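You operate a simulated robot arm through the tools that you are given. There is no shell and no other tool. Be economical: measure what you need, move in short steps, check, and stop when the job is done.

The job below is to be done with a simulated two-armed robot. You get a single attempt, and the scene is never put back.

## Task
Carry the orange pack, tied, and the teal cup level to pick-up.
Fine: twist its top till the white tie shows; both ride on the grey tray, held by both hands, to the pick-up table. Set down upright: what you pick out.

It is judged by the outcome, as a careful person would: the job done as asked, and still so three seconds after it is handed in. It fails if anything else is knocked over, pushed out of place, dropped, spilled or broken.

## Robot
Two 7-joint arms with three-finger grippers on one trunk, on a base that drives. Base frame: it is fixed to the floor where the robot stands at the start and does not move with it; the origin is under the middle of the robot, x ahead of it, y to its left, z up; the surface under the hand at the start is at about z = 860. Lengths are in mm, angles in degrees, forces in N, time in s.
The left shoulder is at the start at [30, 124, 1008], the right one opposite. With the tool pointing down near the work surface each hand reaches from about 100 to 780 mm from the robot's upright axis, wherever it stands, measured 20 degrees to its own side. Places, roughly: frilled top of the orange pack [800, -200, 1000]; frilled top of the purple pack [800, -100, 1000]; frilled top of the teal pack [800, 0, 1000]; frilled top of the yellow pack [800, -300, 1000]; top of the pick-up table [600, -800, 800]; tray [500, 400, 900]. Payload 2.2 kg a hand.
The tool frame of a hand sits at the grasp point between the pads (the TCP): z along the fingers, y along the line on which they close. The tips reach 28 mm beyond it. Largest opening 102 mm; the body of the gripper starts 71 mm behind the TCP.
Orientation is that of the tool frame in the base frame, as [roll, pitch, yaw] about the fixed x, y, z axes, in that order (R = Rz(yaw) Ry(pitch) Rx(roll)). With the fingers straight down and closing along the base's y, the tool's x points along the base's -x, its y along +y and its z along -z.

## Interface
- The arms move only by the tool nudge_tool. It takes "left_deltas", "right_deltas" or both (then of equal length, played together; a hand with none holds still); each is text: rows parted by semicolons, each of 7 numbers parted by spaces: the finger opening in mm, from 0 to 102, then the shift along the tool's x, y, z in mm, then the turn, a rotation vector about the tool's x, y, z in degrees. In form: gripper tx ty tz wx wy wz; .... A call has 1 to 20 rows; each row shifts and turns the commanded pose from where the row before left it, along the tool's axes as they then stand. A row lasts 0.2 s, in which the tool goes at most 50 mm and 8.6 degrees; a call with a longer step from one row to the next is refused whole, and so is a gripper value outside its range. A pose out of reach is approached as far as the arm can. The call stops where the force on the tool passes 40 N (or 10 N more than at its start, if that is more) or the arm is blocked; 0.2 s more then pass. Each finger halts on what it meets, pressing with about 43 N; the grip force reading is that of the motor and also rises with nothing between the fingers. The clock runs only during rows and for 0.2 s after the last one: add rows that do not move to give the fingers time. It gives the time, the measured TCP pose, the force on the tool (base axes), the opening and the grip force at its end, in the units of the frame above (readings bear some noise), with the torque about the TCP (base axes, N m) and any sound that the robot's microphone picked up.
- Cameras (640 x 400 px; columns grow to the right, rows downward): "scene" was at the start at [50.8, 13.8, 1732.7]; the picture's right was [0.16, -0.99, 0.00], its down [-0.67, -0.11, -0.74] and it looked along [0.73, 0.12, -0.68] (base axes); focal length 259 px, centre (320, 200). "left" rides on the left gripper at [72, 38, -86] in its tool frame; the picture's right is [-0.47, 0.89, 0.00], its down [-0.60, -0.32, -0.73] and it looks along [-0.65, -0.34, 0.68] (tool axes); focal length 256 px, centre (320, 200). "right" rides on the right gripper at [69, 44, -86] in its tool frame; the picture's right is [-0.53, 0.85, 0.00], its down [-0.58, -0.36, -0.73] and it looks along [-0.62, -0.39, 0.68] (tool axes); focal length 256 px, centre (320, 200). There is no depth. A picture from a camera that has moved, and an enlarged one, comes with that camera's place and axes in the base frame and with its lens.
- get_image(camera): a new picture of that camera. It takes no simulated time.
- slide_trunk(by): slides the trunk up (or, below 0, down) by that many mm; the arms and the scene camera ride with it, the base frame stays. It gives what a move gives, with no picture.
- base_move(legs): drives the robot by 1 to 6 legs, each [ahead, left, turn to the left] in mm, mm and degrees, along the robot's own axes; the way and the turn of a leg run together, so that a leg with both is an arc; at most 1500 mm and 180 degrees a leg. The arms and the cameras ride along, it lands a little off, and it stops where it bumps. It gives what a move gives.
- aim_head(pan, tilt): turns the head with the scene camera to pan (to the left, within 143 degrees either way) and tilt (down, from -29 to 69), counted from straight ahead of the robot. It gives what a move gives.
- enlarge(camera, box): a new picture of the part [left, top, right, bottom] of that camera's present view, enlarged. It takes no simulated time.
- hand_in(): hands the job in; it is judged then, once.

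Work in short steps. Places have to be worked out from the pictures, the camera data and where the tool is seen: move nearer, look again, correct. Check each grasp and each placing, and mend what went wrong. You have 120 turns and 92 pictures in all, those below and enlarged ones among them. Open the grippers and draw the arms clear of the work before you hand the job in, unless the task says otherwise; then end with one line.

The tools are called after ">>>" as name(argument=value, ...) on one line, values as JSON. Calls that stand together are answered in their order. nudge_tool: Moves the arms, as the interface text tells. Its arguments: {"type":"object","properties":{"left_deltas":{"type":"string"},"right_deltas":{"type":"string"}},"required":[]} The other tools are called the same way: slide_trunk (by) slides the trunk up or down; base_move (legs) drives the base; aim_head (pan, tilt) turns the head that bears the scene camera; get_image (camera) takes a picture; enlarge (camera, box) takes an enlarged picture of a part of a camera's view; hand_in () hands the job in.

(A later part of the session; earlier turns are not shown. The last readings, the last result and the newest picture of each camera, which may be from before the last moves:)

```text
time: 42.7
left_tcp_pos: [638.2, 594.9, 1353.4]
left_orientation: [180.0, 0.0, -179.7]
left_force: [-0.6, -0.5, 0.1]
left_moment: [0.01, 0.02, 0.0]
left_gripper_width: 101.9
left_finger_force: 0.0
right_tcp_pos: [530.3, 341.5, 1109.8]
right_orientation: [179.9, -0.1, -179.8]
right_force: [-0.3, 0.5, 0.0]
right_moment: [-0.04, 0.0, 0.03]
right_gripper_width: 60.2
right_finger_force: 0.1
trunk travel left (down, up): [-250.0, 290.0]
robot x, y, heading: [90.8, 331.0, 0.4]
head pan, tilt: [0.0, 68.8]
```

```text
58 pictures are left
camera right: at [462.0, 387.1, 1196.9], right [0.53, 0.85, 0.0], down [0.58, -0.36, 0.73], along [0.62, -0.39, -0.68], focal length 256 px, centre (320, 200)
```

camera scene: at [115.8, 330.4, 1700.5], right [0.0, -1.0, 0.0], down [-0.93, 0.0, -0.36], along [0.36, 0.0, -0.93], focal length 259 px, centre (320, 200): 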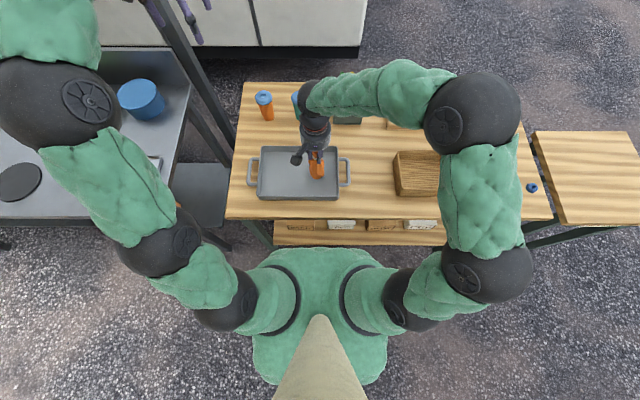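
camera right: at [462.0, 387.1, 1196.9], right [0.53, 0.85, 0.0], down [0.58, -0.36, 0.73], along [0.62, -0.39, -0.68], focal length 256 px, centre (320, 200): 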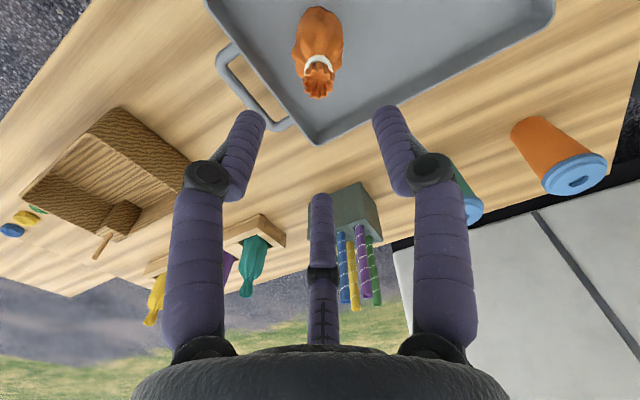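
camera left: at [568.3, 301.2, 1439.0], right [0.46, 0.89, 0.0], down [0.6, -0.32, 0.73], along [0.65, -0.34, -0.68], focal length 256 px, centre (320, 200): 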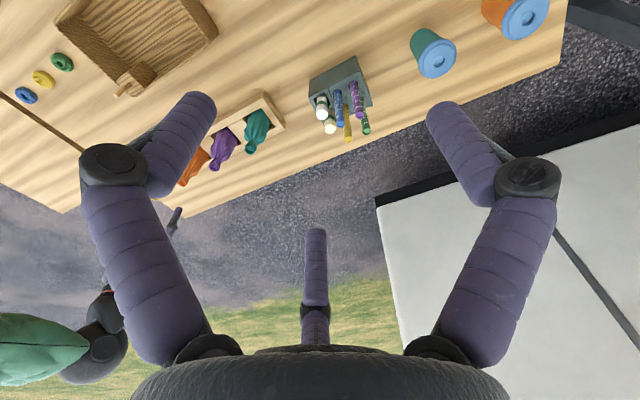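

The pack stands upright on the tray, with its tie visible. I'll move the right hand away to the right and bring the left hand over the teal cup, to about [797,402,1120].

>>> nudge_tool(left_deltas="102 0 0 0 0 0 0; 102 0 0 0 0 0 0; 102 -20 -24 10 0 0 0; 102 -20 -24 10 0 0 0; 102 -20 -24 30 0 0 0; 102 -20 -24 30 0 0 0; 102 -20 -24 30 0 0 0; 102 -20 -24 30 0 0 0; 102 -20 -24 30 0 0 0; 102 -19 -24 30 0 0 0; 102 0 0 33 0 0 0; 102 0 0 0 0 0 0", right_deltas="60 0 0 -30 0 0 0; 60 0 -30 -30 0 0 0; 60 0 -40 -30 0 0 0; 60 0 -40 0 0 0 0; 60 0 -40 0 0 0 0; 60 0 -40 0 0 0 0; 60 10 -40 0 0 0 0; 60 20 -20 0 0 0 0; 60 20 0 0 0 0 0; 60 20 0 0 0 0 0; 60 0 0 0 0 0 0; 60 0 0 0 0 0 0")

>>> get_image(camera="left")

>>> get_image(camera="scene")

```text
time: 45.3
left_tcp_pos: [797.3, 401.4, 1121.8]
left_orientation: [180.0, -0.1, -179.8]
left_force: [-0.1, -0.4, -0.1]
left_moment: [0.06, -0.02, 0.0]
left_gripper_width: 102.2
left_finger_force: 0.0
right_tcp_pos: [464.0, 92.9, 1199.1]
right_orientation: [-180.0, 0.0, -179.8]
right_force: [0.0, -0.5, -0.3]
right_moment: [0.01, -0.02, -0.02]
right_gripper_width: 59.9
right_finger_force: 0.1
trunk travel left (down, up): [-250.0, 290.0]
robot x, y, heading: [90.6, 329.1, 0.1]
head pan, tilt: [0.0, 68.8]
```

```text
57 pictures are left
camera left: at [726.5, 439.9, 1206.6], right [0.46, 0.89, 0.0], down [0.61, -0.32, 0.73], along [0.65, -0.34, -0.68], focal length 256 px, centre (320, 200)
```

left: 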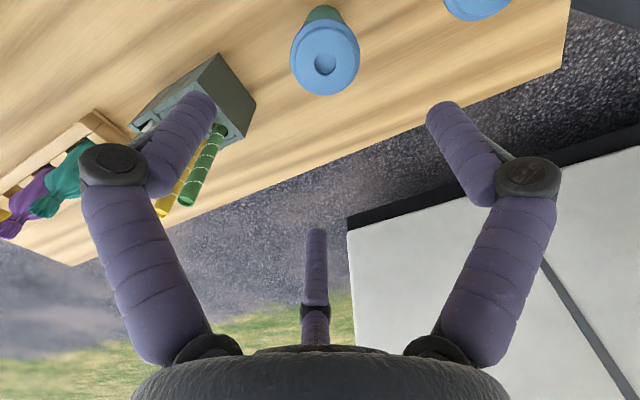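

```text
56 pictures are left
camera scene: at [115.7, 329.4, 1700.5], right [0.0, -1.0, 0.0], down [-0.93, 0.0, -0.36], along [0.36, 0.0, -0.93], focal length 259 px, centre (320, 200)
```

scene: 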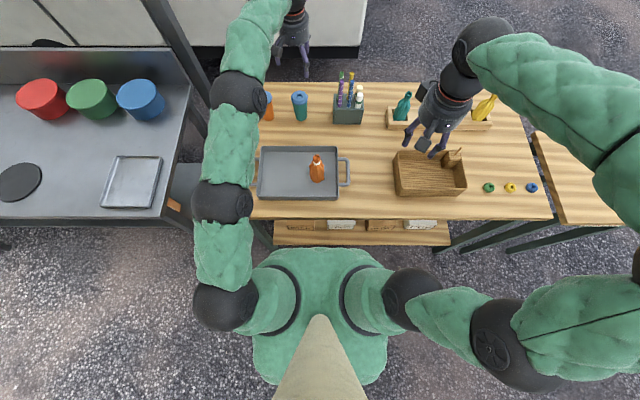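

The lid centre is near [799,406] with z≈970 and a diameter of about 57 mm. I'll centre and descend halfway, to z≈1030, then check.

>>> nudge_tool(left_deltas="102 -2 4 20 0 0 0; 102 0 0 30 0 0 0; 102 0 0 30 0 0 0; 102 0 0 12 0 0 0; 102 0 0 0 0 0 0")

>>> get_image(camera="left")

```text
time: 46.5
left_tcp_pos: [799.5, 407.4, 1028.3]
left_orientation: [180.0, -0.1, -179.8]
left_force: [0.0, 0.3, -0.3]
left_moment: [0.03, -0.02, -0.02]
left_gripper_width: 102.0
left_finger_force: 0.0
right_tcp_pos: [463.9, 93.9, 1199.6]
right_orientation: [-180.0, -0.1, -179.9]
right_force: [0.3, -1.1, 0.1]
right_moment: [-0.02, 0.01, 0.0]
right_gripper_width: 60.0
right_finger_force: 0.1
trunk travel left (down, up): [-250.0, 290.0]
robot x, y, heading: [89.1, 327.0, 0.2]
head pan, tilt: [0.0, 68.8]
```

```text
55 pictures are left
camera left: at [727.9, 445.0, 1115.2], right [0.46, 0.89, 0.0], down [0.61, -0.32, 0.73], along [0.65, -0.34, -0.68], focal length 256 px, centre (320, 200)
```

left: 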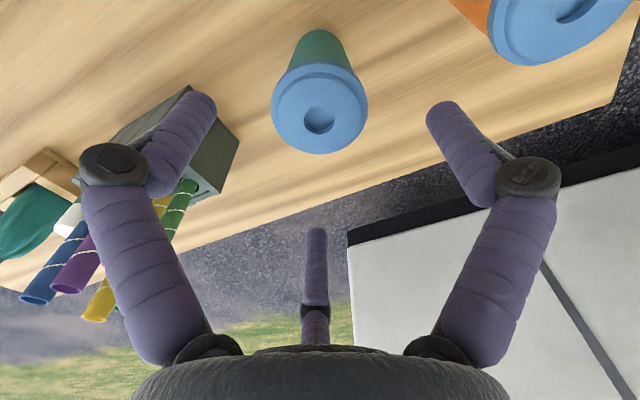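

The lid is laterally centred and its top is near z≈964. I descend to TCP z≈938 around the cup.

>>> nudge_tool(left_deltas="102 0 0 20 0 0 0; 102 0 0 20 0 0 0; 102 0 0 20 0 0 0; 102 0 0 15 0 0 0; 102 0 0 15 0 0 0; 102 0 0 0 0 0 0")

>>> get_image(camera="left")

```text
time: 47.9
left_tcp_pos: [797.9, 406.4, 936.7]
left_orientation: [-179.9, -0.1, -179.8]
left_force: [-0.1, -1.1, -0.2]
left_moment: [0.0, 0.0, 0.03]
left_gripper_width: 102.1
left_finger_force: 0.1
right_tcp_pos: [463.4, 93.3, 1198.5]
right_orientation: [180.0, -0.1, -179.8]
right_force: [-0.4, -0.7, 0.1]
right_moment: [0.01, -0.02, 0.0]
right_gripper_width: 60.0
right_finger_force: 0.0
trunk travel left (down, up): [-250.0, 290.0]
robot x, y, heading: [93.6, 329.3, 0.2]
head pan, tilt: [0.0, 68.8]
```

```text
54 pictures are left
camera left: at [726.4, 444.4, 1023.7], right [0.46, 0.89, 0.0], down [0.61, -0.32, 0.73], along [0.65, -0.34, -0.68], focal length 256 px, centre (320, 200)
```

left: 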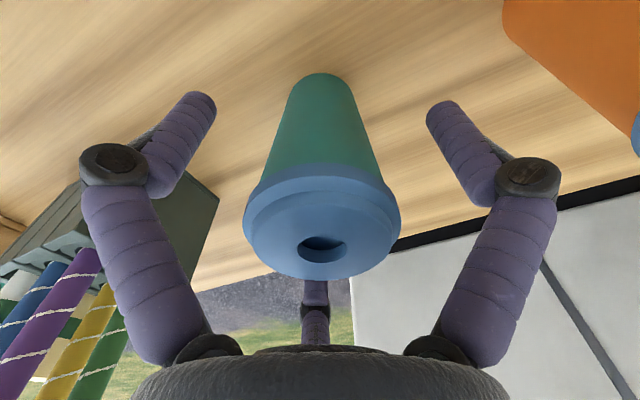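

The fingers straddle the cup and the lid has a drinking hole, so it must stay level. I close in gentle decrements.

>>> nudge_tool(left_deltas="90 0 0 0 0 0 0; 80 0 0 0 0 0 0; 72 0 0 0 0 0 0; 66 0 0 0 0 0 0; 62 0 0 0 0 0 0; 58 0 0 0 0 0 0; 54 0 0 0 0 0 0; 50 0 0 0 0 0 0; 46 0 0 0 0 0 0; 40 0 0 0 0 0 0; 40 0 0 0 0 0 0")

>>> get_image(camera="left")

```text
time: 50.3
left_tcp_pos: [798.9, 406.4, 937.1]
left_orientation: [179.9, -0.1, -179.8]
left_force: [0.1, 0.6, -0.2]
left_moment: [0.01, -0.02, 0.0]
left_gripper_width: 55.2
left_finger_force: 42.6
right_tcp_pos: [463.1, 92.7, 1198.6]
right_orientation: [179.9, 0.1, -179.9]
right_force: [-0.2, 0.8, 0.1]
right_moment: [-0.01, 0.02, -0.01]
right_gripper_width: 59.9
right_finger_force: 0.1
trunk travel left (down, up): [-250.0, 290.0]
robot x, y, heading: [94.1, 330.2, 0.2]
head pan, tilt: [0.0, 68.8]
```

```text
53 pictures are left
camera left: at [726.7, 444.4, 1023.7], right [0.46, 0.89, 0.0], down [0.61, -0.32, 0.73], along [0.65, -0.34, -0.68], focal length 256 px, centre (320, 200)
```

left: 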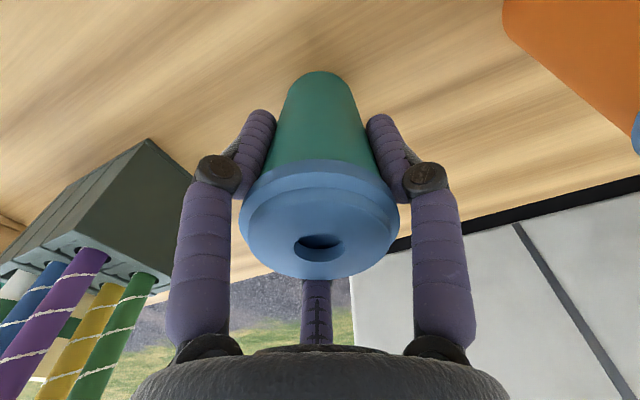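

Held firmly at 55 mm. I lift slowly and check it.

>>> nudge_tool(left_deltas="40 0 0 -3 0 0 0; 40 0 0 -6 0 0 0; 40 0 0 -10 0 0 0; 40 0 0 -12 0 0 0; 40 0 0 -14 0 0 0; 40 0 0 -14 0 0 0; 40 0 0 -14 0 0 0; 40 0 0 -12 0 0 0; 40 0 0 -8 0 0 0; 40 0 0 -4 0 0 0; 40 0 0 0 0 0 0")

>>> get_image(camera="left")

```text
time: 52.7
left_tcp_pos: [800.0, 407.2, 1033.9]
left_orientation: [180.0, -0.2, -179.9]
left_force: [0.1, 0.2, -1.4]
left_moment: [0.01, -0.03, -0.03]
left_gripper_width: 55.0
left_finger_force: 42.6
right_tcp_pos: [464.2, 93.8, 1198.9]
right_orientation: [180.0, 0.0, -179.7]
right_force: [0.4, 0.2, -0.5]
right_moment: [0.01, 0.0, 0.04]
right_gripper_width: 60.0
right_finger_force: 0.0
trunk travel left (down, up): [-250.0, 290.0]
robot x, y, heading: [88.9, 330.9, 0.4]
head pan, tilt: [0.0, 68.8]
```

```text
52 pictures are left
camera left: at [728.2, 445.1, 1120.4], right [0.46, 0.89, 0.0], down [0.61, -0.32, 0.73], along [0.65, -0.34, -0.68], focal length 256 px, centre (320, 200)
```

left: 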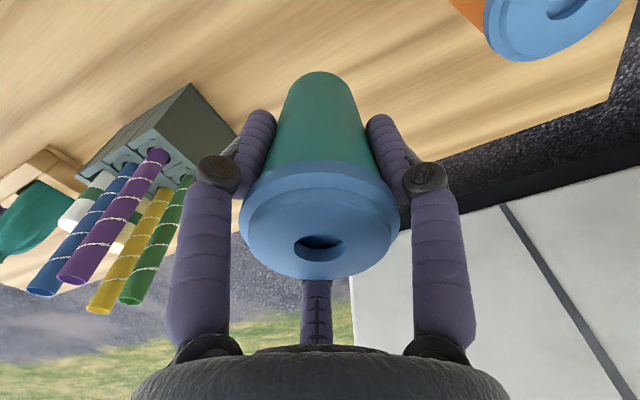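

The cup is lifted and level. I carry it smoothly to above the tray's left half, at [531,452].

>>> nudge_tool(left_deltas="40 5 1 0 0 0 0; 40 12 3 0 0 0 0; 40 18 3 0 0 0 0; 40 22 4 0 0 0 0; 40 22 4 0 0 0 0; 40 22 4 0 0 0 0; 40 22 4 0 0 0 0; 40 22 4 0 0 0 0; 40 22 4 0 0 0 0; 40 22 4 0 0 0 0; 40 22 4 0 0 0 0; 40 22 3 0 0 0 0; 40 18 2 0 0 0 0; 40 12 1 0 0 0 0; 40 6 0 0 0 0 0; 40 0 0 0 0 0 0")

>>> get_image(camera="scene")

>>> get_image(camera="left")

```text
time: 56.1
left_tcp_pos: [530.9, 449.7, 1035.1]
left_orientation: [-180.0, -0.1, -179.9]
left_force: [0.2, -0.6, -2.1]
left_moment: [0.04, -0.02, 0.0]
left_gripper_width: 55.0
left_finger_force: 43.6
right_tcp_pos: [463.4, 94.0, 1198.6]
right_orientation: [179.9, 0.0, -179.8]
right_force: [0.2, 0.3, 0.2]
right_moment: [0.01, -0.02, -0.01]
right_gripper_width: 60.1
right_finger_force: 0.1
trunk travel left (down, up): [-250.0, 290.0]
robot x, y, heading: [91.2, 332.9, -0.1]
head pan, tilt: [0.0, 68.8]
```

```text
51 pictures are left
camera scene: at [116.1, 330.4, 1700.5], right [0.0, -1.0, 0.0], down [-0.93, 0.0, -0.36], along [0.36, 0.0, -0.93], focal length 259 px, centre (320, 200)
```

scene: 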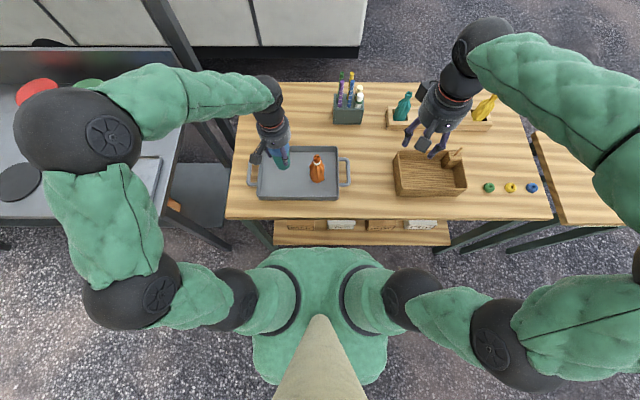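

```text
50 pictures are left
camera left: at [458.3, 489.2, 1121.4], right [0.46, 0.89, 0.0], down [0.61, -0.32, 0.73], along [0.65, -0.34, -0.68], focal length 256 px, centre (320, 200)
```

left: 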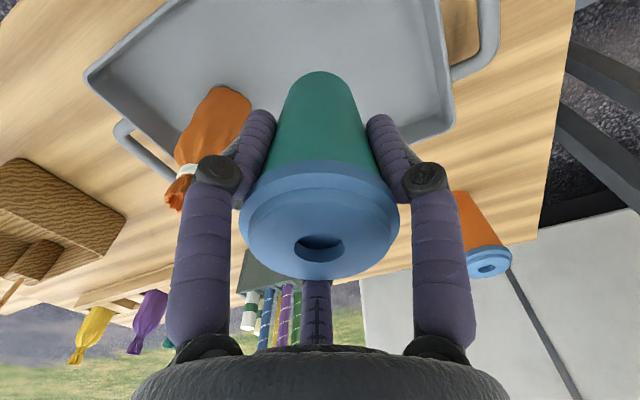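

Positioned over the tray's left half, clear of the pack. I lower to just above the floor of the tray.

>>> nudge_tool(left_deltas="40 0 0 5 0 0 0; 40 0 0 10 0 0 0; 40 0 0 14 0 0 0; 40 0 0 14 0 0 0; 40 0 0 14 0 0 0; 40 0 0 12 0 0 0; 40 0 0 8 0 0 0; 40 0 0 4 0 0 0; 40 0 0 2 0 0 0; 40 0 0 2 0 0 0; 40 0 0 2 0 0 0; 40 0 0 0 0 0 0")

```text
time: 58.7
left_tcp_pos: [530.4, 451.1, 947.9]
left_orientation: [180.0, -0.1, -179.8]
left_force: [0.2, 0.0, -2.0]
left_moment: [-0.01, -0.02, -0.01]
left_gripper_width: 54.9
left_finger_force: 43.0
right_tcp_pos: [464.3, 94.4, 1199.0]
right_orientation: [-179.9, 0.0, -179.8]
right_force: [-0.1, 0.2, -0.2]
right_moment: [-0.02, -0.05, -0.01]
right_gripper_width: 60.0
right_finger_force: 0.0
trunk travel left (down, up): [-250.0, 290.0]
robot x, y, heading: [90.9, 332.2, 0.3]
head pan, tilt: [0.0, 68.8]
```

Still hanging free. Small steps on.

>>> nudge_tool(left_deltas="40 0 0 1.5 0 0 0; 40 0 0 1.5 0 0 0; 40 0 0 1 0 0 0; 40 0 0 0 0 0 0")

>>> nudge_tool(left_deltas="40 0 0 1 0 0 0; 40 0 0 1 0 0 0; 40 0 0 0 0 0 0")

```text
time: 59.7
left_tcp_pos: [530.2, 450.7, 942.8]
left_orientation: [180.0, -0.1, -179.8]
left_force: [-0.5, -0.5, -2.0]
left_moment: [-0.03, 0.01, -0.03]
left_gripper_width: 54.9
left_finger_force: 42.6
right_tcp_pos: [462.6, 93.2, 1198.5]
right_orientation: [179.9, -0.1, -179.8]
right_force: [-0.7, 0.4, -0.5]
right_moment: [0.03, -0.01, -0.03]
right_gripper_width: 59.8
right_finger_force: 0.0
trunk travel left (down, up): [-250.0, 290.0]
robot x, y, heading: [92.4, 330.2, 0.2]
head pan, tilt: [0.0, 68.8]
```

```text
time: 60.5
left_tcp_pos: [529.7, 450.1, 941.1]
left_orientation: [179.9, -0.2, -179.8]
left_force: [-1.0, -0.4, -2.3]
left_moment: [0.0, -0.01, 0.0]
left_gripper_width: 55.1
left_finger_force: 43.1
right_tcp_pos: [464.4, 94.4, 1197.7]
right_orientation: [-180.0, 0.0, -179.8]
right_force: [-0.1, 1.0, 1.0]
right_moment: [0.02, -0.01, 0.02]
right_gripper_width: 60.1
right_finger_force: 0.1
trunk travel left (down, up): [-250.0, 290.0]
robot x, y, heading: [87.2, 330.6, 0.1]
head pan, tilt: [0.0, 68.8]
```

>>> nudge_tool(left_deltas="40 0 0 1 0 0 0; 40 0 0 0 0 0 0")

>>> nudge_tool(left_deltas="40 0 0 1 0 0 0; 40 0 0 0 0 0 0")

```text
time: 61.1
left_tcp_pos: [529.1, 449.7, 941.1]
left_orientation: [180.0, 0.0, -179.8]
left_force: [-1.4, -0.3, 2.3]
left_moment: [0.0, 0.16, 0.02]
left_gripper_width: 55.2
left_finger_force: 43.0
right_tcp_pos: [464.0, 92.7, 1199.6]
right_orientation: [-180.0, 0.0, -179.7]
right_force: [-0.3, -0.3, -0.8]
right_moment: [-0.03, 0.0, -0.02]
right_gripper_width: 59.8
right_finger_force: 0.1
trunk travel left (down, up): [-250.0, 290.0]
robot x, y, heading: [91.5, 330.5, 0.0]
head pan, tilt: [0.0, 68.8]
```

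```text
time: 61.7
left_tcp_pos: [529.1, 449.7, 941.0]
left_orientation: [180.0, 0.2, -179.8]
left_force: [-2.1, 0.7, 12.9]
left_moment: [0.1, 0.47, -0.03]
left_gripper_width: 55.2
left_finger_force: 43.2
right_tcp_pos: [462.5, 93.2, 1200.1]
right_orientation: [-180.0, 0.0, -179.7]
right_force: [0.0, 0.2, -0.5]
right_moment: [-0.01, 0.02, 0.02]
right_gripper_width: 60.0
right_finger_force: 0.0
trunk travel left (down, up): [-250.0, 290.0]
robot x, y, heading: [90.9, 330.1, 0.0]
head pan, tilt: [0.0, 68.8]
```

The cup touches the tray (z≈941). I ease up 1 mm, open gently and rise straight up.

>>> nudge_tool(left_deltas="40 0 0 -1 0 0 0; 58 0 0 0 0 0 0; 70 0 0 0 0 0 0; 90 0 0 0 0 0 0; 102 0 0 0 0 0 0; 102 0 0 -20 0 0 0; 102 0 0 -30 0 0 0; 102 0 0 -40 0 0 0; 102 0 0 -40 0 0 0; 102 0 0 -30 0 0 0")

>>> get_image(camera="left")

>>> enlarge(camera="scene", box=[230, 120, 370, 220])

```text
time: 63.9
left_tcp_pos: [529.7, 450.9, 1098.8]
left_orientation: [-180.0, -0.2, -179.8]
left_force: [0.1, -0.2, 0.6]
left_moment: [0.02, -0.04, -0.03]
left_gripper_width: 102.0
left_finger_force: 0.1
right_tcp_pos: [462.8, 94.9, 1198.7]
right_orientation: [-179.9, 0.0, -179.9]
right_force: [0.4, -0.4, -0.7]
right_moment: [0.0, 0.0, 0.0]
right_gripper_width: 60.1
right_finger_force: 0.1
trunk travel left (down, up): [-250.0, 290.0]
robot x, y, heading: [89.8, 329.9, 0.0]
head pan, tilt: [0.0, 68.8]
```

```text
49 pictures are left
camera left: at [458.5, 488.8, 1185.6], right [0.46, 0.89, 0.0], down [0.61, -0.32, 0.73], along [0.65, -0.34, -0.68], focal length 256 px, centre (320, 200)
```

left: 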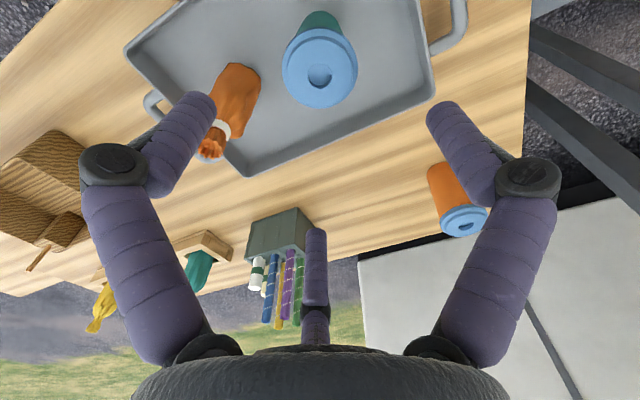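

```text
4.00 times, centred on (300, 170) of scene
camera zoom: at [115.4, 330.3, 1700.5], right [0.0, -1.0, 0.0], down [-0.93, 0.0, -0.36], along [0.36, 0.0, -0.93], focal length 1036 px, centre (400, 320)
```

zoom: 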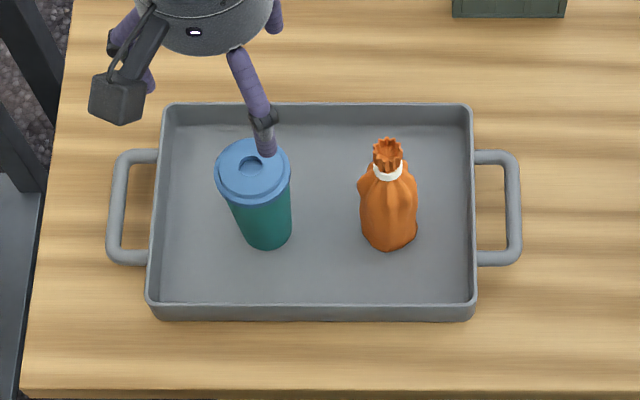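

Both items stand upright on the tray, the white tie clearly visible. I'll centre the base on the tray (75 mm left) and then bring each hand high over its handle.

>>> base_move(legs=[[0, 75, 0]])

>>> nudge_tool(left_deltas="102 -2 10 0 0 0 0; 80 -2 20 0 0 0 0; 60 -3 25 5 0 0 0; 50 0 0 20 0 0 0; 50 0 0 20 0 0 0; 50 0 0 0 0 0 0", right_deltas="50 -20 0 0 0 0 0; 50 -25 20 20 0 0 0; 50 -30 20 40 0 0 0; 50 0 20 40 0 0 0; 50 0 0 40 0 0 0; 50 0 0 0 0 0 0")

>>> get_image(camera="left")

>>> get_image(camera="right")

>>> enlarge(camera="scene", box=[230, 110, 410, 220])

```text
time: 64.9
left_tcp_pos: [530.0, 524.4, 1098.6]
left_orientation: [-179.9, -0.1, -179.9]
left_force: [-1.2, -0.4, 0.6]
left_moment: [-0.06, 0.03, -0.01]
left_gripper_width: 101.8
left_finger_force: 0.0
right_tcp_pos: [462.1, 167.1, 1198.6]
right_orientation: [-179.8, -0.1, -179.9]
right_force: [-0.3, 0.3, 0.5]
right_moment: [-0.09, 0.01, 0.0]
right_gripper_width: 60.0
right_finger_force: 0.1
trunk travel left (down, up): [-250.0, 290.0]
robot x, y, heading: [95.1, 401.4, 0.2]
head pan, tilt: [0.0, 68.8]
```

```text
refused: row 3 steps farther than a row can; nothing moved
```

```text
47 pictures are left
camera left: at [458.8, 564.1, 1184.7], right [0.46, 0.89, 0.0], down [0.61, -0.31, 0.73], along [0.65, -0.34, -0.68], focal length 256 px, centre (320, 200)
```

left: 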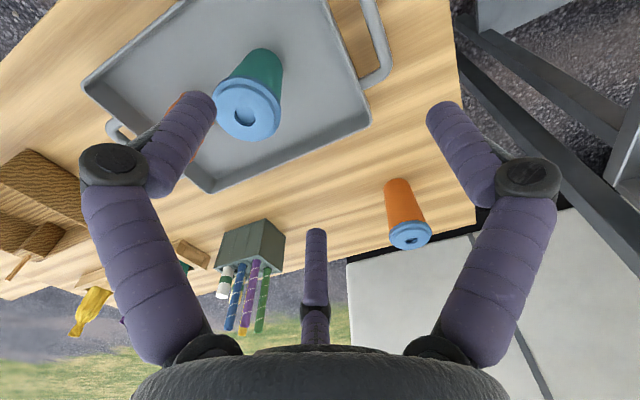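

```text
46 pictures are left
camera right: at [393.3, 213.8, 1286.7], right [0.53, 0.85, 0.0], down [0.58, -0.36, 0.73], along [0.62, -0.39, -0.68], focal length 256 px, centre (320, 200)
```

right: 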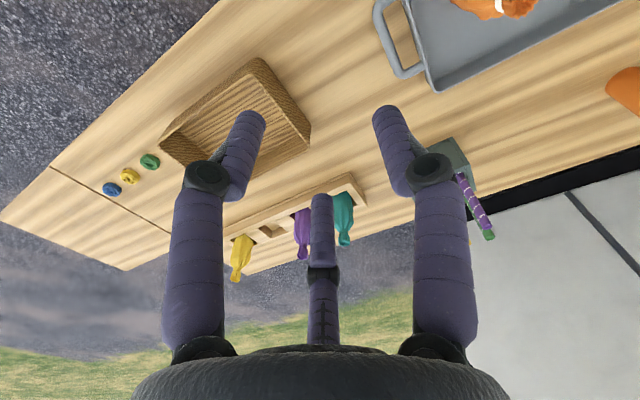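

```text
3.56 times, centred on (320, 165) of scene
camera zoom: at [115.7, 406.8, 1700.5], right [0.0, -1.0, 0.0], down [-0.93, 0.0, -0.36], along [0.36, 0.0, -0.93], focal length 921 px, centre (320, 324)
```

zoom: 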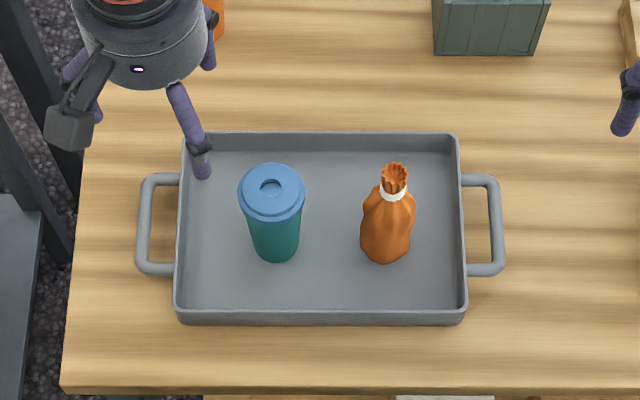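

The bars are centred on y≈406 ± 175, at x≈540. I resend the approach with shorter steps.

>>> nudge_tool(left_deltas="90 -3 15 0 0 0 0; 80 -3 20 0 0 0 0; 70 -4 22 8 0 0 0; 60 0 0 30 0 0 0; 50 0 0 30 0 0 0; 50 0 0 30 0 0 0; 50 0 0 0 0 0 0", right_deltas="50 -26 20 28 0 0 0; 50 -26 20 30 0 0 0; 50 -26 24 30 0 0 0; 50 0 0 40 0 0 0; 50 0 0 40 0 0 0; 50 0 0 30 0 0 0; 50 0 0 0 0 0 0")

>>> get_image(camera="left")

>>> get_image(camera="right")

```text
time: 66.5
left_tcp_pos: [540.7, 581.0, 1001.0]
left_orientation: [180.0, 0.0, -179.8]
left_force: [0.3, 0.6, 0.5]
left_moment: [0.03, 0.01, 0.0]
left_gripper_width: 50.1
left_finger_force: 0.1
right_tcp_pos: [539.0, 233.5, 1000.3]
right_orientation: [180.0, -0.1, -179.8]
right_force: [-0.5, 0.4, 0.7]
right_moment: [0.0, 0.02, -0.02]
right_gripper_width: 50.0
right_finger_force: 0.0
trunk travel left (down, up): [-250.0, 290.0]
robot x, y, heading: [94.2, 402.3, -0.1]
head pan, tilt: [0.0, 68.8]
```

```text
44 pictures are left
camera left: at [469.2, 619.9, 1086.4], right [0.46, 0.89, 0.0], down [0.6, -0.32, 0.73], along [0.65, -0.34, -0.68], focal length 256 px, centre (320, 200)
```

left: 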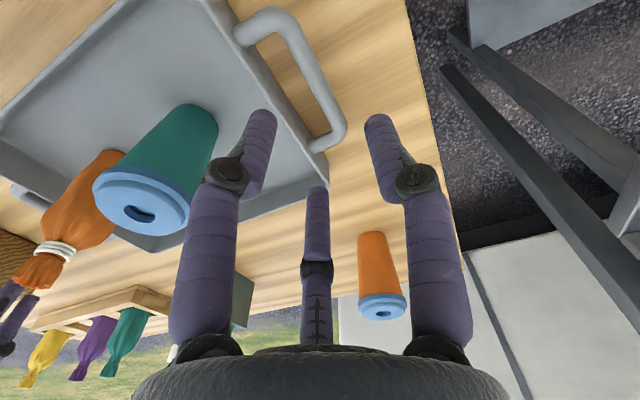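

```text
43 pictures are left
camera right: at [470.3, 277.3, 1087.4], right [0.53, 0.85, 0.0], down [0.58, -0.36, 0.73], along [0.62, -0.39, -0.68], focal length 256 px, centre (320, 200)
```

right: 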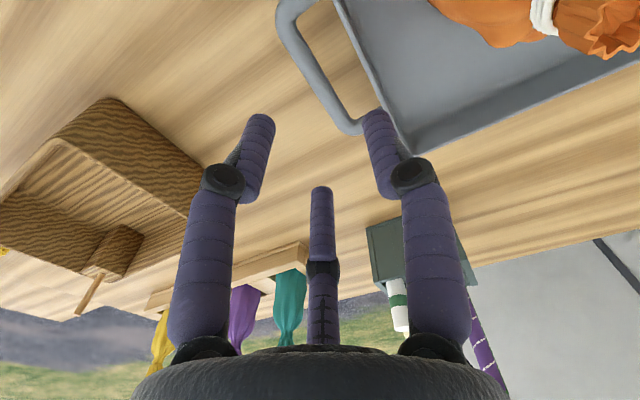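

Triangulating puts the bars at z≈893, left y≈580, right y≈234, x≈534. I align both hands and lower so the fingertips are just above bar height.

>>> nudge_tool(left_deltas="50 6.5 -1 20 0 0 0; 50 0 0 25 0 0 0; 50 0 0 20 0 0 0; 50 0 0 0 0 0 0", right_deltas="50 5 0.5 20 0 0 0; 50 0 0 25 0 0 0; 50 0 0 20 0 0 0; 50 0 0 0 0 0 0")

>>> get_image(camera="left")

>>> get_image(camera="right")

>>> enlarge(camera="scene", box=[250, 110, 390, 210])

```text
time: 67.5
left_tcp_pos: [534.4, 579.6, 935.3]
left_orientation: [-180.0, 0.0, -179.9]
left_force: [0.3, -0.2, -0.5]
left_moment: [0.03, -0.01, 0.02]
left_gripper_width: 49.9
left_finger_force: 0.1
right_tcp_pos: [535.9, 232.2, 936.0]
right_orientation: [179.9, -0.1, -179.8]
right_force: [0.4, 0.3, 0.1]
right_moment: [0.01, -0.01, 0.05]
right_gripper_width: 49.9
right_finger_force: 0.1
trunk travel left (down, up): [-250.0, 290.0]
robot x, y, heading: [89.8, 405.2, 0.1]
head pan, tilt: [0.0, 68.8]
```

```text
42 pictures are left
camera left: at [462.0, 618.5, 1021.5], right [0.46, 0.89, 0.0], down [0.61, -0.32, 0.73], along [0.65, -0.34, -0.68], focal length 256 px, centre (320, 200)
```

left: 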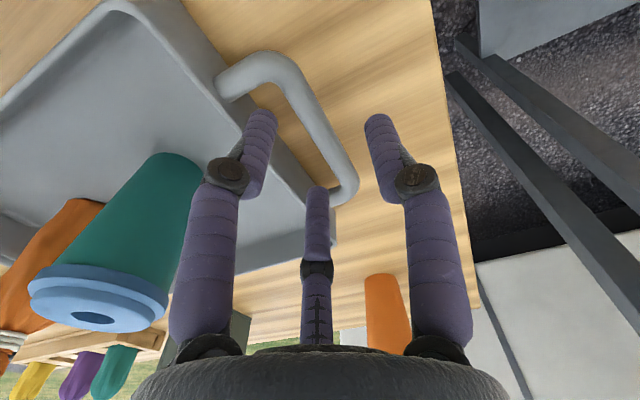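

```text
41 pictures are left
camera right: at [466.1, 277.0, 1023.1], right [0.53, 0.85, 0.0], down [0.58, -0.36, 0.73], along [0.62, -0.39, -0.68], focal length 256 px, centre (320, 200)
```

right: 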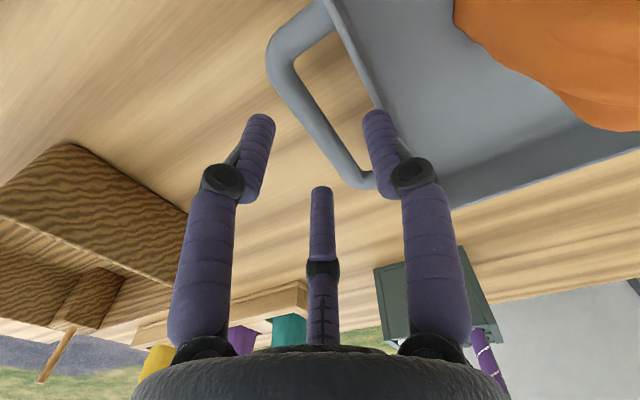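

```text
4.00 times, centred on (320, 160) of scene
camera zoom: at [115.5, 404.4, 1700.5], right [0.0, -1.0, 0.0], down [-0.93, 0.0, -0.36], along [0.36, 0.0, -0.93], focal length 1036 px, centre (320, 360)
```

zoom: 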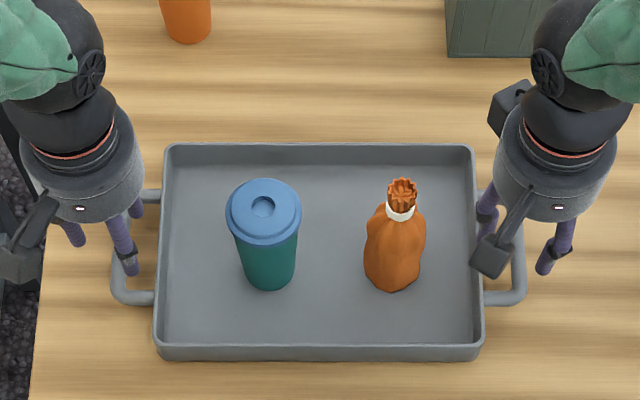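

Both bars project right on the tool axes. I lower both hands to z≈898 in small steps, so the tips pass on each side of the bars.

>>> nudge_tool(left_deltas="50 0 0 10 0 0 0; 50 0 0 10 0 0 0; 50 0 0 9 0 0 0; 50 0 0 8 0 0 0; 50 0 0 0 0 0 0", right_deltas="50 0 1 10 0 0 0; 50 0 0 10 0 0 0; 50 0 0 10 0 0 0; 50 0 0 8 0 0 0; 50 0 0 0 0 0 0")

>>> get_image(camera="left")

>>> get_image(camera="right")

```text
time: 68.1
left_tcp_pos: [532.0, 580.6, 918.0]
left_orientation: [-180.0, 0.0, -179.9]
left_force: [0.7, -0.9, -0.7]
left_moment: [0.01, -0.01, -0.02]
left_gripper_width: 50.0
left_finger_force: 0.1
right_tcp_pos: [539.5, 234.5, 924.0]
right_orientation: [179.9, 0.8, -179.9]
right_force: [-8.5, 6.2, 24.7]
right_moment: [1.08, 0.26, 0.28]
right_gripper_width: 60.8
right_finger_force: 6.4
trunk travel left (down, up): [-250.0, 290.0]
robot x, y, heading: [95.6, 406.6, 0.4]
head pan, tilt: [0.0, 68.8]
stopped in row 3 (right hand): the force on the tool passed its limit at 43 N (the readings are from after the stop); the commanded pose is now the measured one
```

```text
39 pictures are left
camera left: at [460.7, 619.9, 1003.8], right [0.46, 0.89, 0.0], down [0.6, -0.32, 0.73], along [0.65, -0.34, -0.68], focal length 256 px, centre (320, 200)
```

left: 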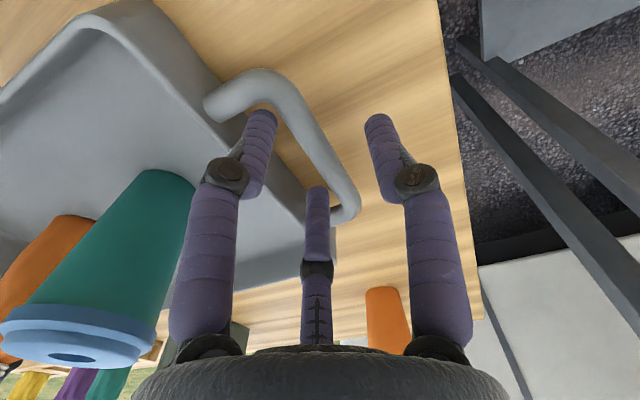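

```text
38 pictures are left
camera right: at [469.3, 278.7, 1010.4], right [0.53, 0.85, 0.01], down [0.57, -0.36, 0.74], along [0.63, -0.39, -0.67], focal length 256 px, centre (320, 200)
```

right: 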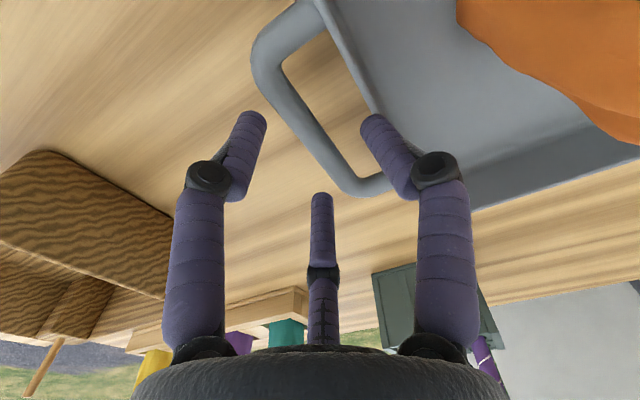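

The right inner fingertip landed on the tray rim, because the gap between bar and wall (~25 mm) is narrower than the 50 mm opening allows. I raise both hands 20–30 mm, level the right, and narrow the opening to 30 mm.

>>> nudge_tool(left_deltas="50 0 0 -10 0 0 0; 50 0 0 -12 0 0 0; 30 -2 -0.5 0 0 0 0; 30 0 0 0 0 0 0", right_deltas="60 0 0 -10 0 0.8 0; 50 2 0 -10 0 0 0; 30 3 -0.5 0 0 0 0; 30 0 0 0 0 0 0")

>>> get_image(camera="left")

>>> get_image(camera="right")

>>> enlarge(camera="scene", box=[250, 110, 390, 210])

```text
time: 69.1
left_tcp_pos: [535.8, 579.9, 939.8]
left_orientation: [180.0, -0.1, -179.9]
left_force: [0.1, -0.1, 0.2]
left_moment: [0.01, 0.02, -0.01]
left_gripper_width: 30.1
left_finger_force: 0.0
right_tcp_pos: [534.4, 233.4, 942.2]
right_orientation: [179.9, -0.1, -179.9]
right_force: [0.0, 0.1, -0.1]
right_moment: [-0.02, 0.0, 0.02]
right_gripper_width: 29.9
right_finger_force: 0.1
trunk travel left (down, up): [-250.0, 290.0]
robot x, y, heading: [90.1, 404.6, 0.2]
head pan, tilt: [0.0, 68.8]
```

```text
37 pictures are left
camera left: at [464.0, 619.1, 1025.9], right [0.46, 0.89, 0.0], down [0.61, -0.32, 0.73], along [0.65, -0.34, -0.68], focal length 256 px, centre (320, 200)
```

left: 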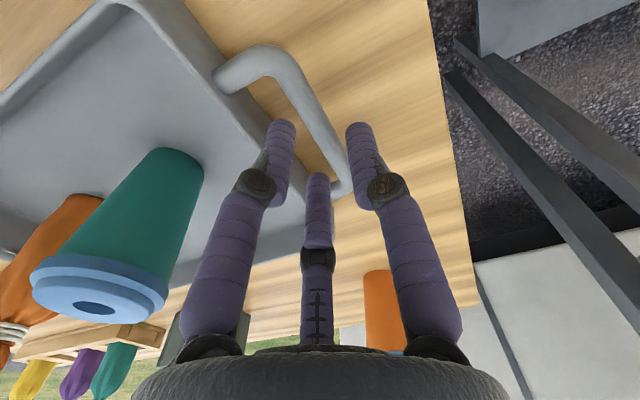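

```text
36 pictures are left
camera right: at [465.7, 277.6, 1029.4], right [0.53, 0.85, 0.0], down [0.58, -0.36, 0.73], along [0.62, -0.39, -0.68], focal length 256 px, centre (320, 200)
```

right: 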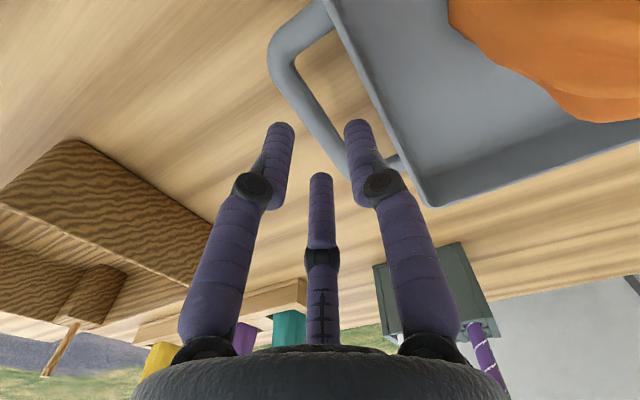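

```text
4.00 times, centred on (320, 160) of scene
camera zoom: at [115.5, 404.3, 1700.5], right [0.0, -1.0, 0.0], down [-0.93, 0.0, -0.36], along [0.36, 0.0, -0.93], focal length 1036 px, centre (320, 360)
```

zoom: 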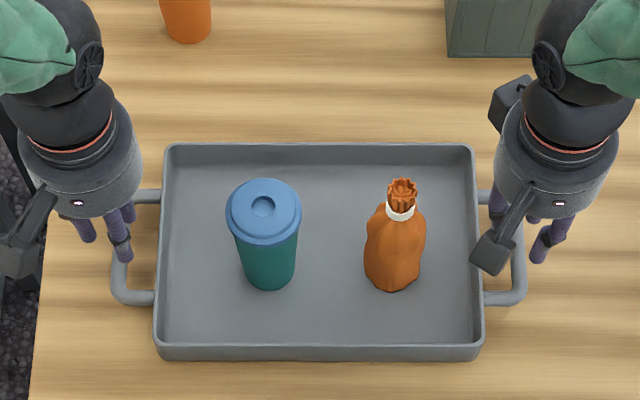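

The tray did not move. I'll measure the bar against the finger axis precisely in enlarged views before going down.

>>> enlarge(camera="left", box=[240, 60, 400, 220])

>>> enlarge(camera="right", box=[240, 60, 400, 220])

```text
2.50 times, centred on (320, 140) of left
camera zoom: at [464.0, 619.1, 1025.9], right [0.46, 0.89, 0.0], down [0.61, -0.32, 0.73], along [0.65, -0.34, -0.68], focal length 640 px, centre (320, 350)
```

zoom: 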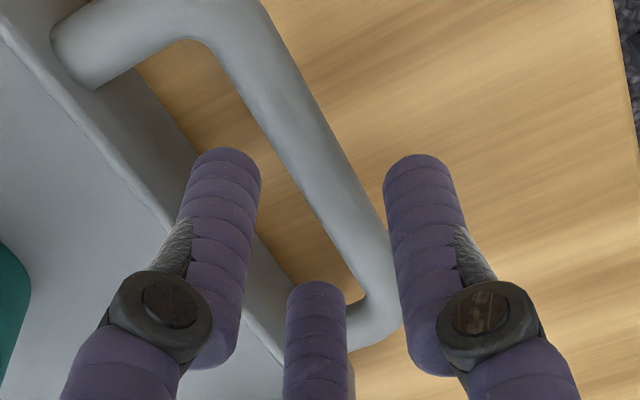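

```text
2.50 times, centred on (320, 140) of right
camera zoom: at [465.7, 277.6, 1029.4], right [0.53, 0.85, 0.0], down [0.58, -0.36, 0.73], along [0.62, -0.39, -0.68], focal length 640 px, centre (320, 350)
```

zoom: 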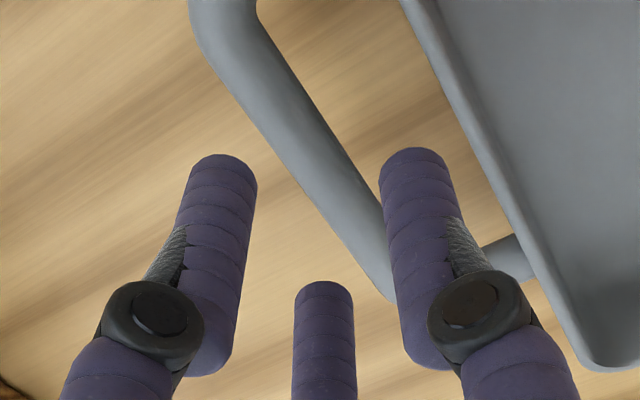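

The left hand is centred on its bar within 1 mm; the right needs +1.3 mm in y. I go down to z≈899 with a 30 mm opening.

>>> nudge_tool(left_deltas="30 0 -0.3 8 0 0 0; 30 0 0 8 0 0 0; 30 0 0 8 0 0 0; 30 0 0 6 0 0 0; 30 0 0 6 0 0 0; 30 0 0 5 0 0 0; 30 0 0 0 0 0 0", right_deltas="30 0 1.3 8 0 0 0; 30 0 0 8 0 0 0; 30 0 0 8 0 0 0; 30 0 0 7 0 0 0; 30 0 0 7 0 0 0; 30 0 0 5 0 0 0; 30 0 0 0 0 0 0")

>>> get_image(camera="left")

>>> get_image(camera="right")

```text
time: 70.1
left_tcp_pos: [544.5, 579.5, 915.9]
left_orientation: [-179.9, 1.2, -179.7]
left_force: [1.8, -5.2, 10.5]
left_moment: [-0.12, -0.17, -0.09]
left_gripper_width: 35.9
left_finger_force: 2.3
right_tcp_pos: [535.6, 233.7, 912.8]
right_orientation: [179.9, -0.1, -180.0]
right_force: [-0.8, 0.5, 0.7]
right_moment: [-0.02, 0.01, -0.02]
right_gripper_width: 29.9
right_finger_force: 0.0
trunk travel left (down, up): [-250.0, 290.0]
robot x, y, heading: [88.1, 403.7, 0.1]
head pan, tilt: [0.0, 68.8]
stopped in row 4 (left hand): the force on the tool passed its limit at 45 N (the readings are from after the stop); the commanded pose is now the measured one
```

```text
32 pictures are left
camera left: at [470.9, 618.3, 1000.4], right [0.46, 0.89, 0.01], down [0.59, -0.31, 0.74], along [0.66, -0.34, -0.67], focal length 256 px, centre (320, 200)
```

left: 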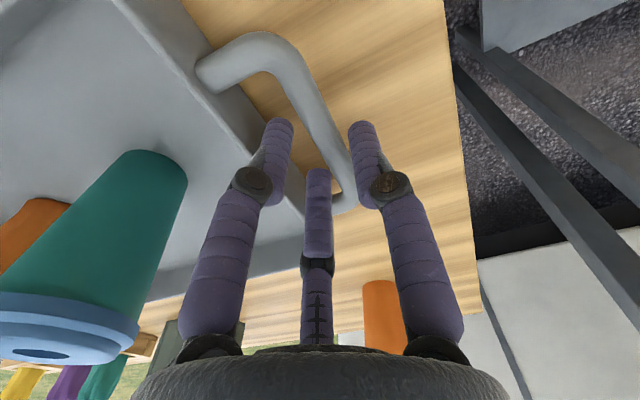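

```text
31 pictures are left
camera right: at [466.7, 277.6, 1000.2], right [0.53, 0.85, 0.0], down [0.58, -0.37, 0.73], along [0.62, -0.39, -0.68], focal length 256 px, centre (320, 200)
```

right: 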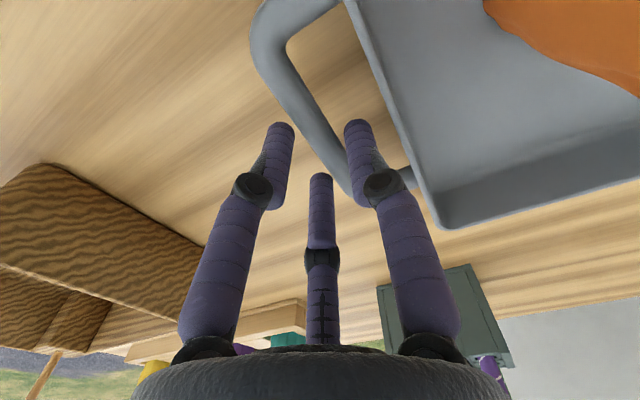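

The left hand touched something with its tips at z≈888, and the fingers were pushed open a little. I enlarge to see which finger meets the bar.

>>> enlarge(camera="left", box=[220, 60, 420, 220])

>>> enlarge(camera="scene", box=[250, 120, 350, 200])

```text
2.50 times, centred on (320, 140) of left
camera zoom: at [470.9, 618.3, 1000.4], right [0.46, 0.89, 0.01], down [0.59, -0.31, 0.74], along [0.66, -0.34, -0.67], focal length 640 px, centre (320, 350)
```

zoom: 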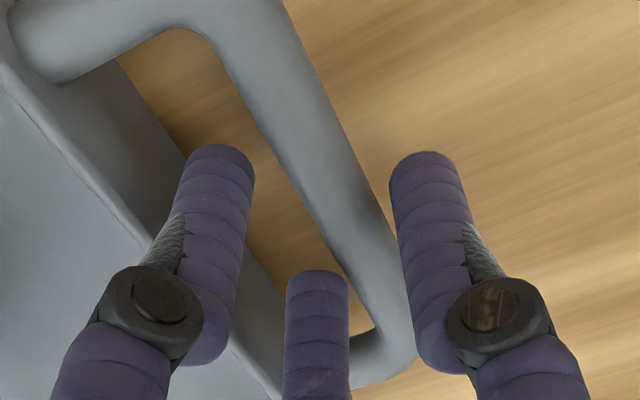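

```text
5.00 times, centred on (300, 160) of scene
camera zoom: at [116.9, 404.0, 1700.2], right [0.0, -1.0, 0.0], down [-0.93, 0.0, -0.36], along [0.36, 0.0, -0.93], focal length 1295 px, centre (420, 400)
```

zoom: 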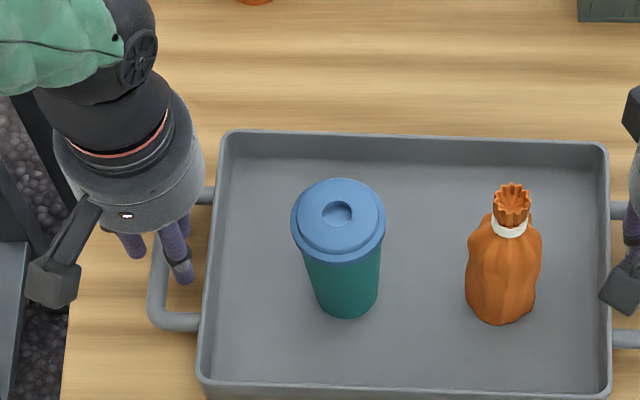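

The evidence (no contact at a 50 mm opening, contact at 30 mm with the finger pushed open) shows the paired fingers on the tool's −y side sit only ~half the radius off axis. They need to clear the bar by being opened wider and offset. The tray turned about 1.6°, items still upright. I raise both hands, level the left, set openings (left 50, right 40), and re-measure.

>>> nudge_tool(left_deltas="36 0 0 -5 0 0 0; 50 0 0 -10 0 1.2 0; 50 0 0 -10 0 0 0; 50 0 0 0 0 0 0", right_deltas="30 0 0 -10 0 0 0; 40 0 0 -10 0 0 0; 40 0 -3 -5 0 0 0; 40 0 0 0 0 0 0")

>>> enlarge(camera="left", box=[220, 40, 420, 200])

>>> enlarge(camera="right", box=[220, 40, 420, 200])

>>> enlarge(camera="scene", box=[250, 110, 390, 210])

```text
time: 71.1
left_tcp_pos: [541.5, 580.5, 941.2]
left_orientation: [-180.0, -0.4, -179.8]
left_force: [-0.7, 0.1, 0.1]
left_moment: [0.02, 0.02, 0.01]
left_gripper_width: 50.1
left_finger_force: 0.0
right_tcp_pos: [535.7, 229.8, 937.7]
right_orientation: [179.9, -0.1, -179.9]
right_force: [-0.9, 0.1, 0.1]
right_moment: [0.02, -0.03, 0.0]
right_gripper_width: 39.9
right_finger_force: 0.1
trunk travel left (down, up): [-250.0, 290.0]
robot x, y, heading: [90.7, 405.5, 0.1]
head pan, tilt: [0.0, 68.8]
```

```text
2.50 times, centred on (320, 120) of left
camera zoom: at [469.7, 619.0, 1026.4], right [0.46, 0.89, 0.0], down [0.61, -0.31, 0.73], along [0.64, -0.34, -0.69], focal length 640 px, centre (320, 400)
```

zoom: 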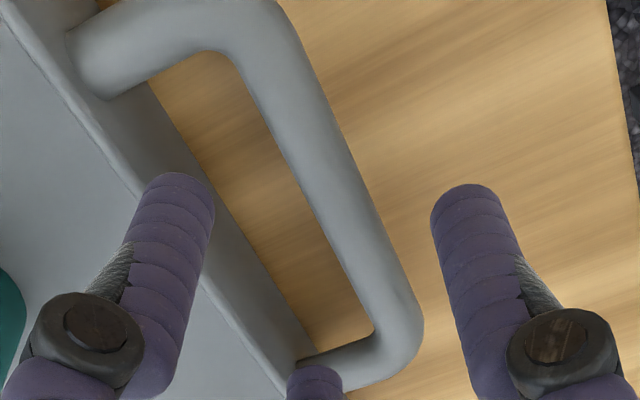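

```text
2.50 times, centred on (320, 120) of right
camera zoom: at [466.6, 274.6, 1026.2], right [0.53, 0.85, 0.0], down [0.58, -0.37, 0.73], along [0.62, -0.39, -0.68], focal length 640 px, centre (320, 400)
```

zoom: 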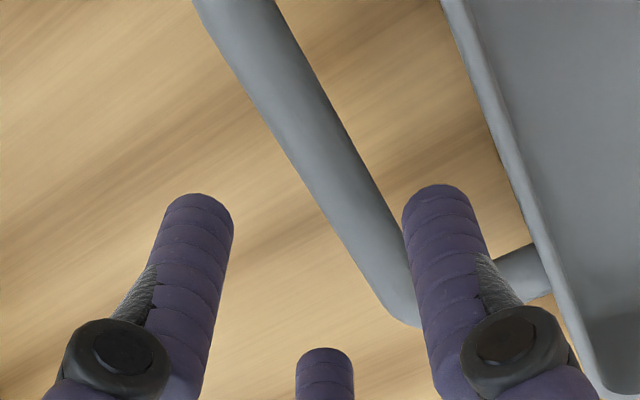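

```text
4.00 times, centred on (320, 160) of scene
camera zoom: at [115.7, 404.2, 1700.4], right [0.0, -1.0, 0.0], down [-0.93, 0.0, -0.36], along [0.36, 0.0, -0.93], focal length 1036 px, centre (320, 360)
```

zoom: 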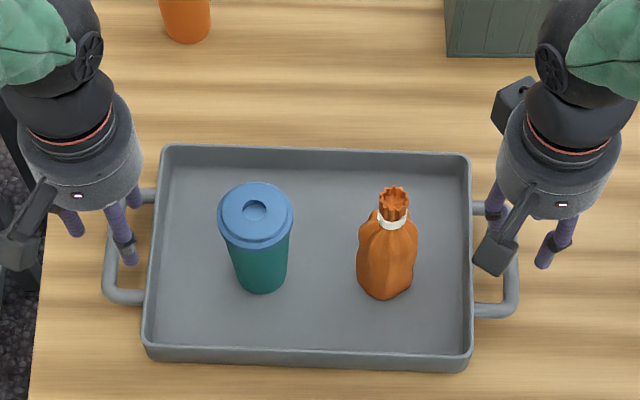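

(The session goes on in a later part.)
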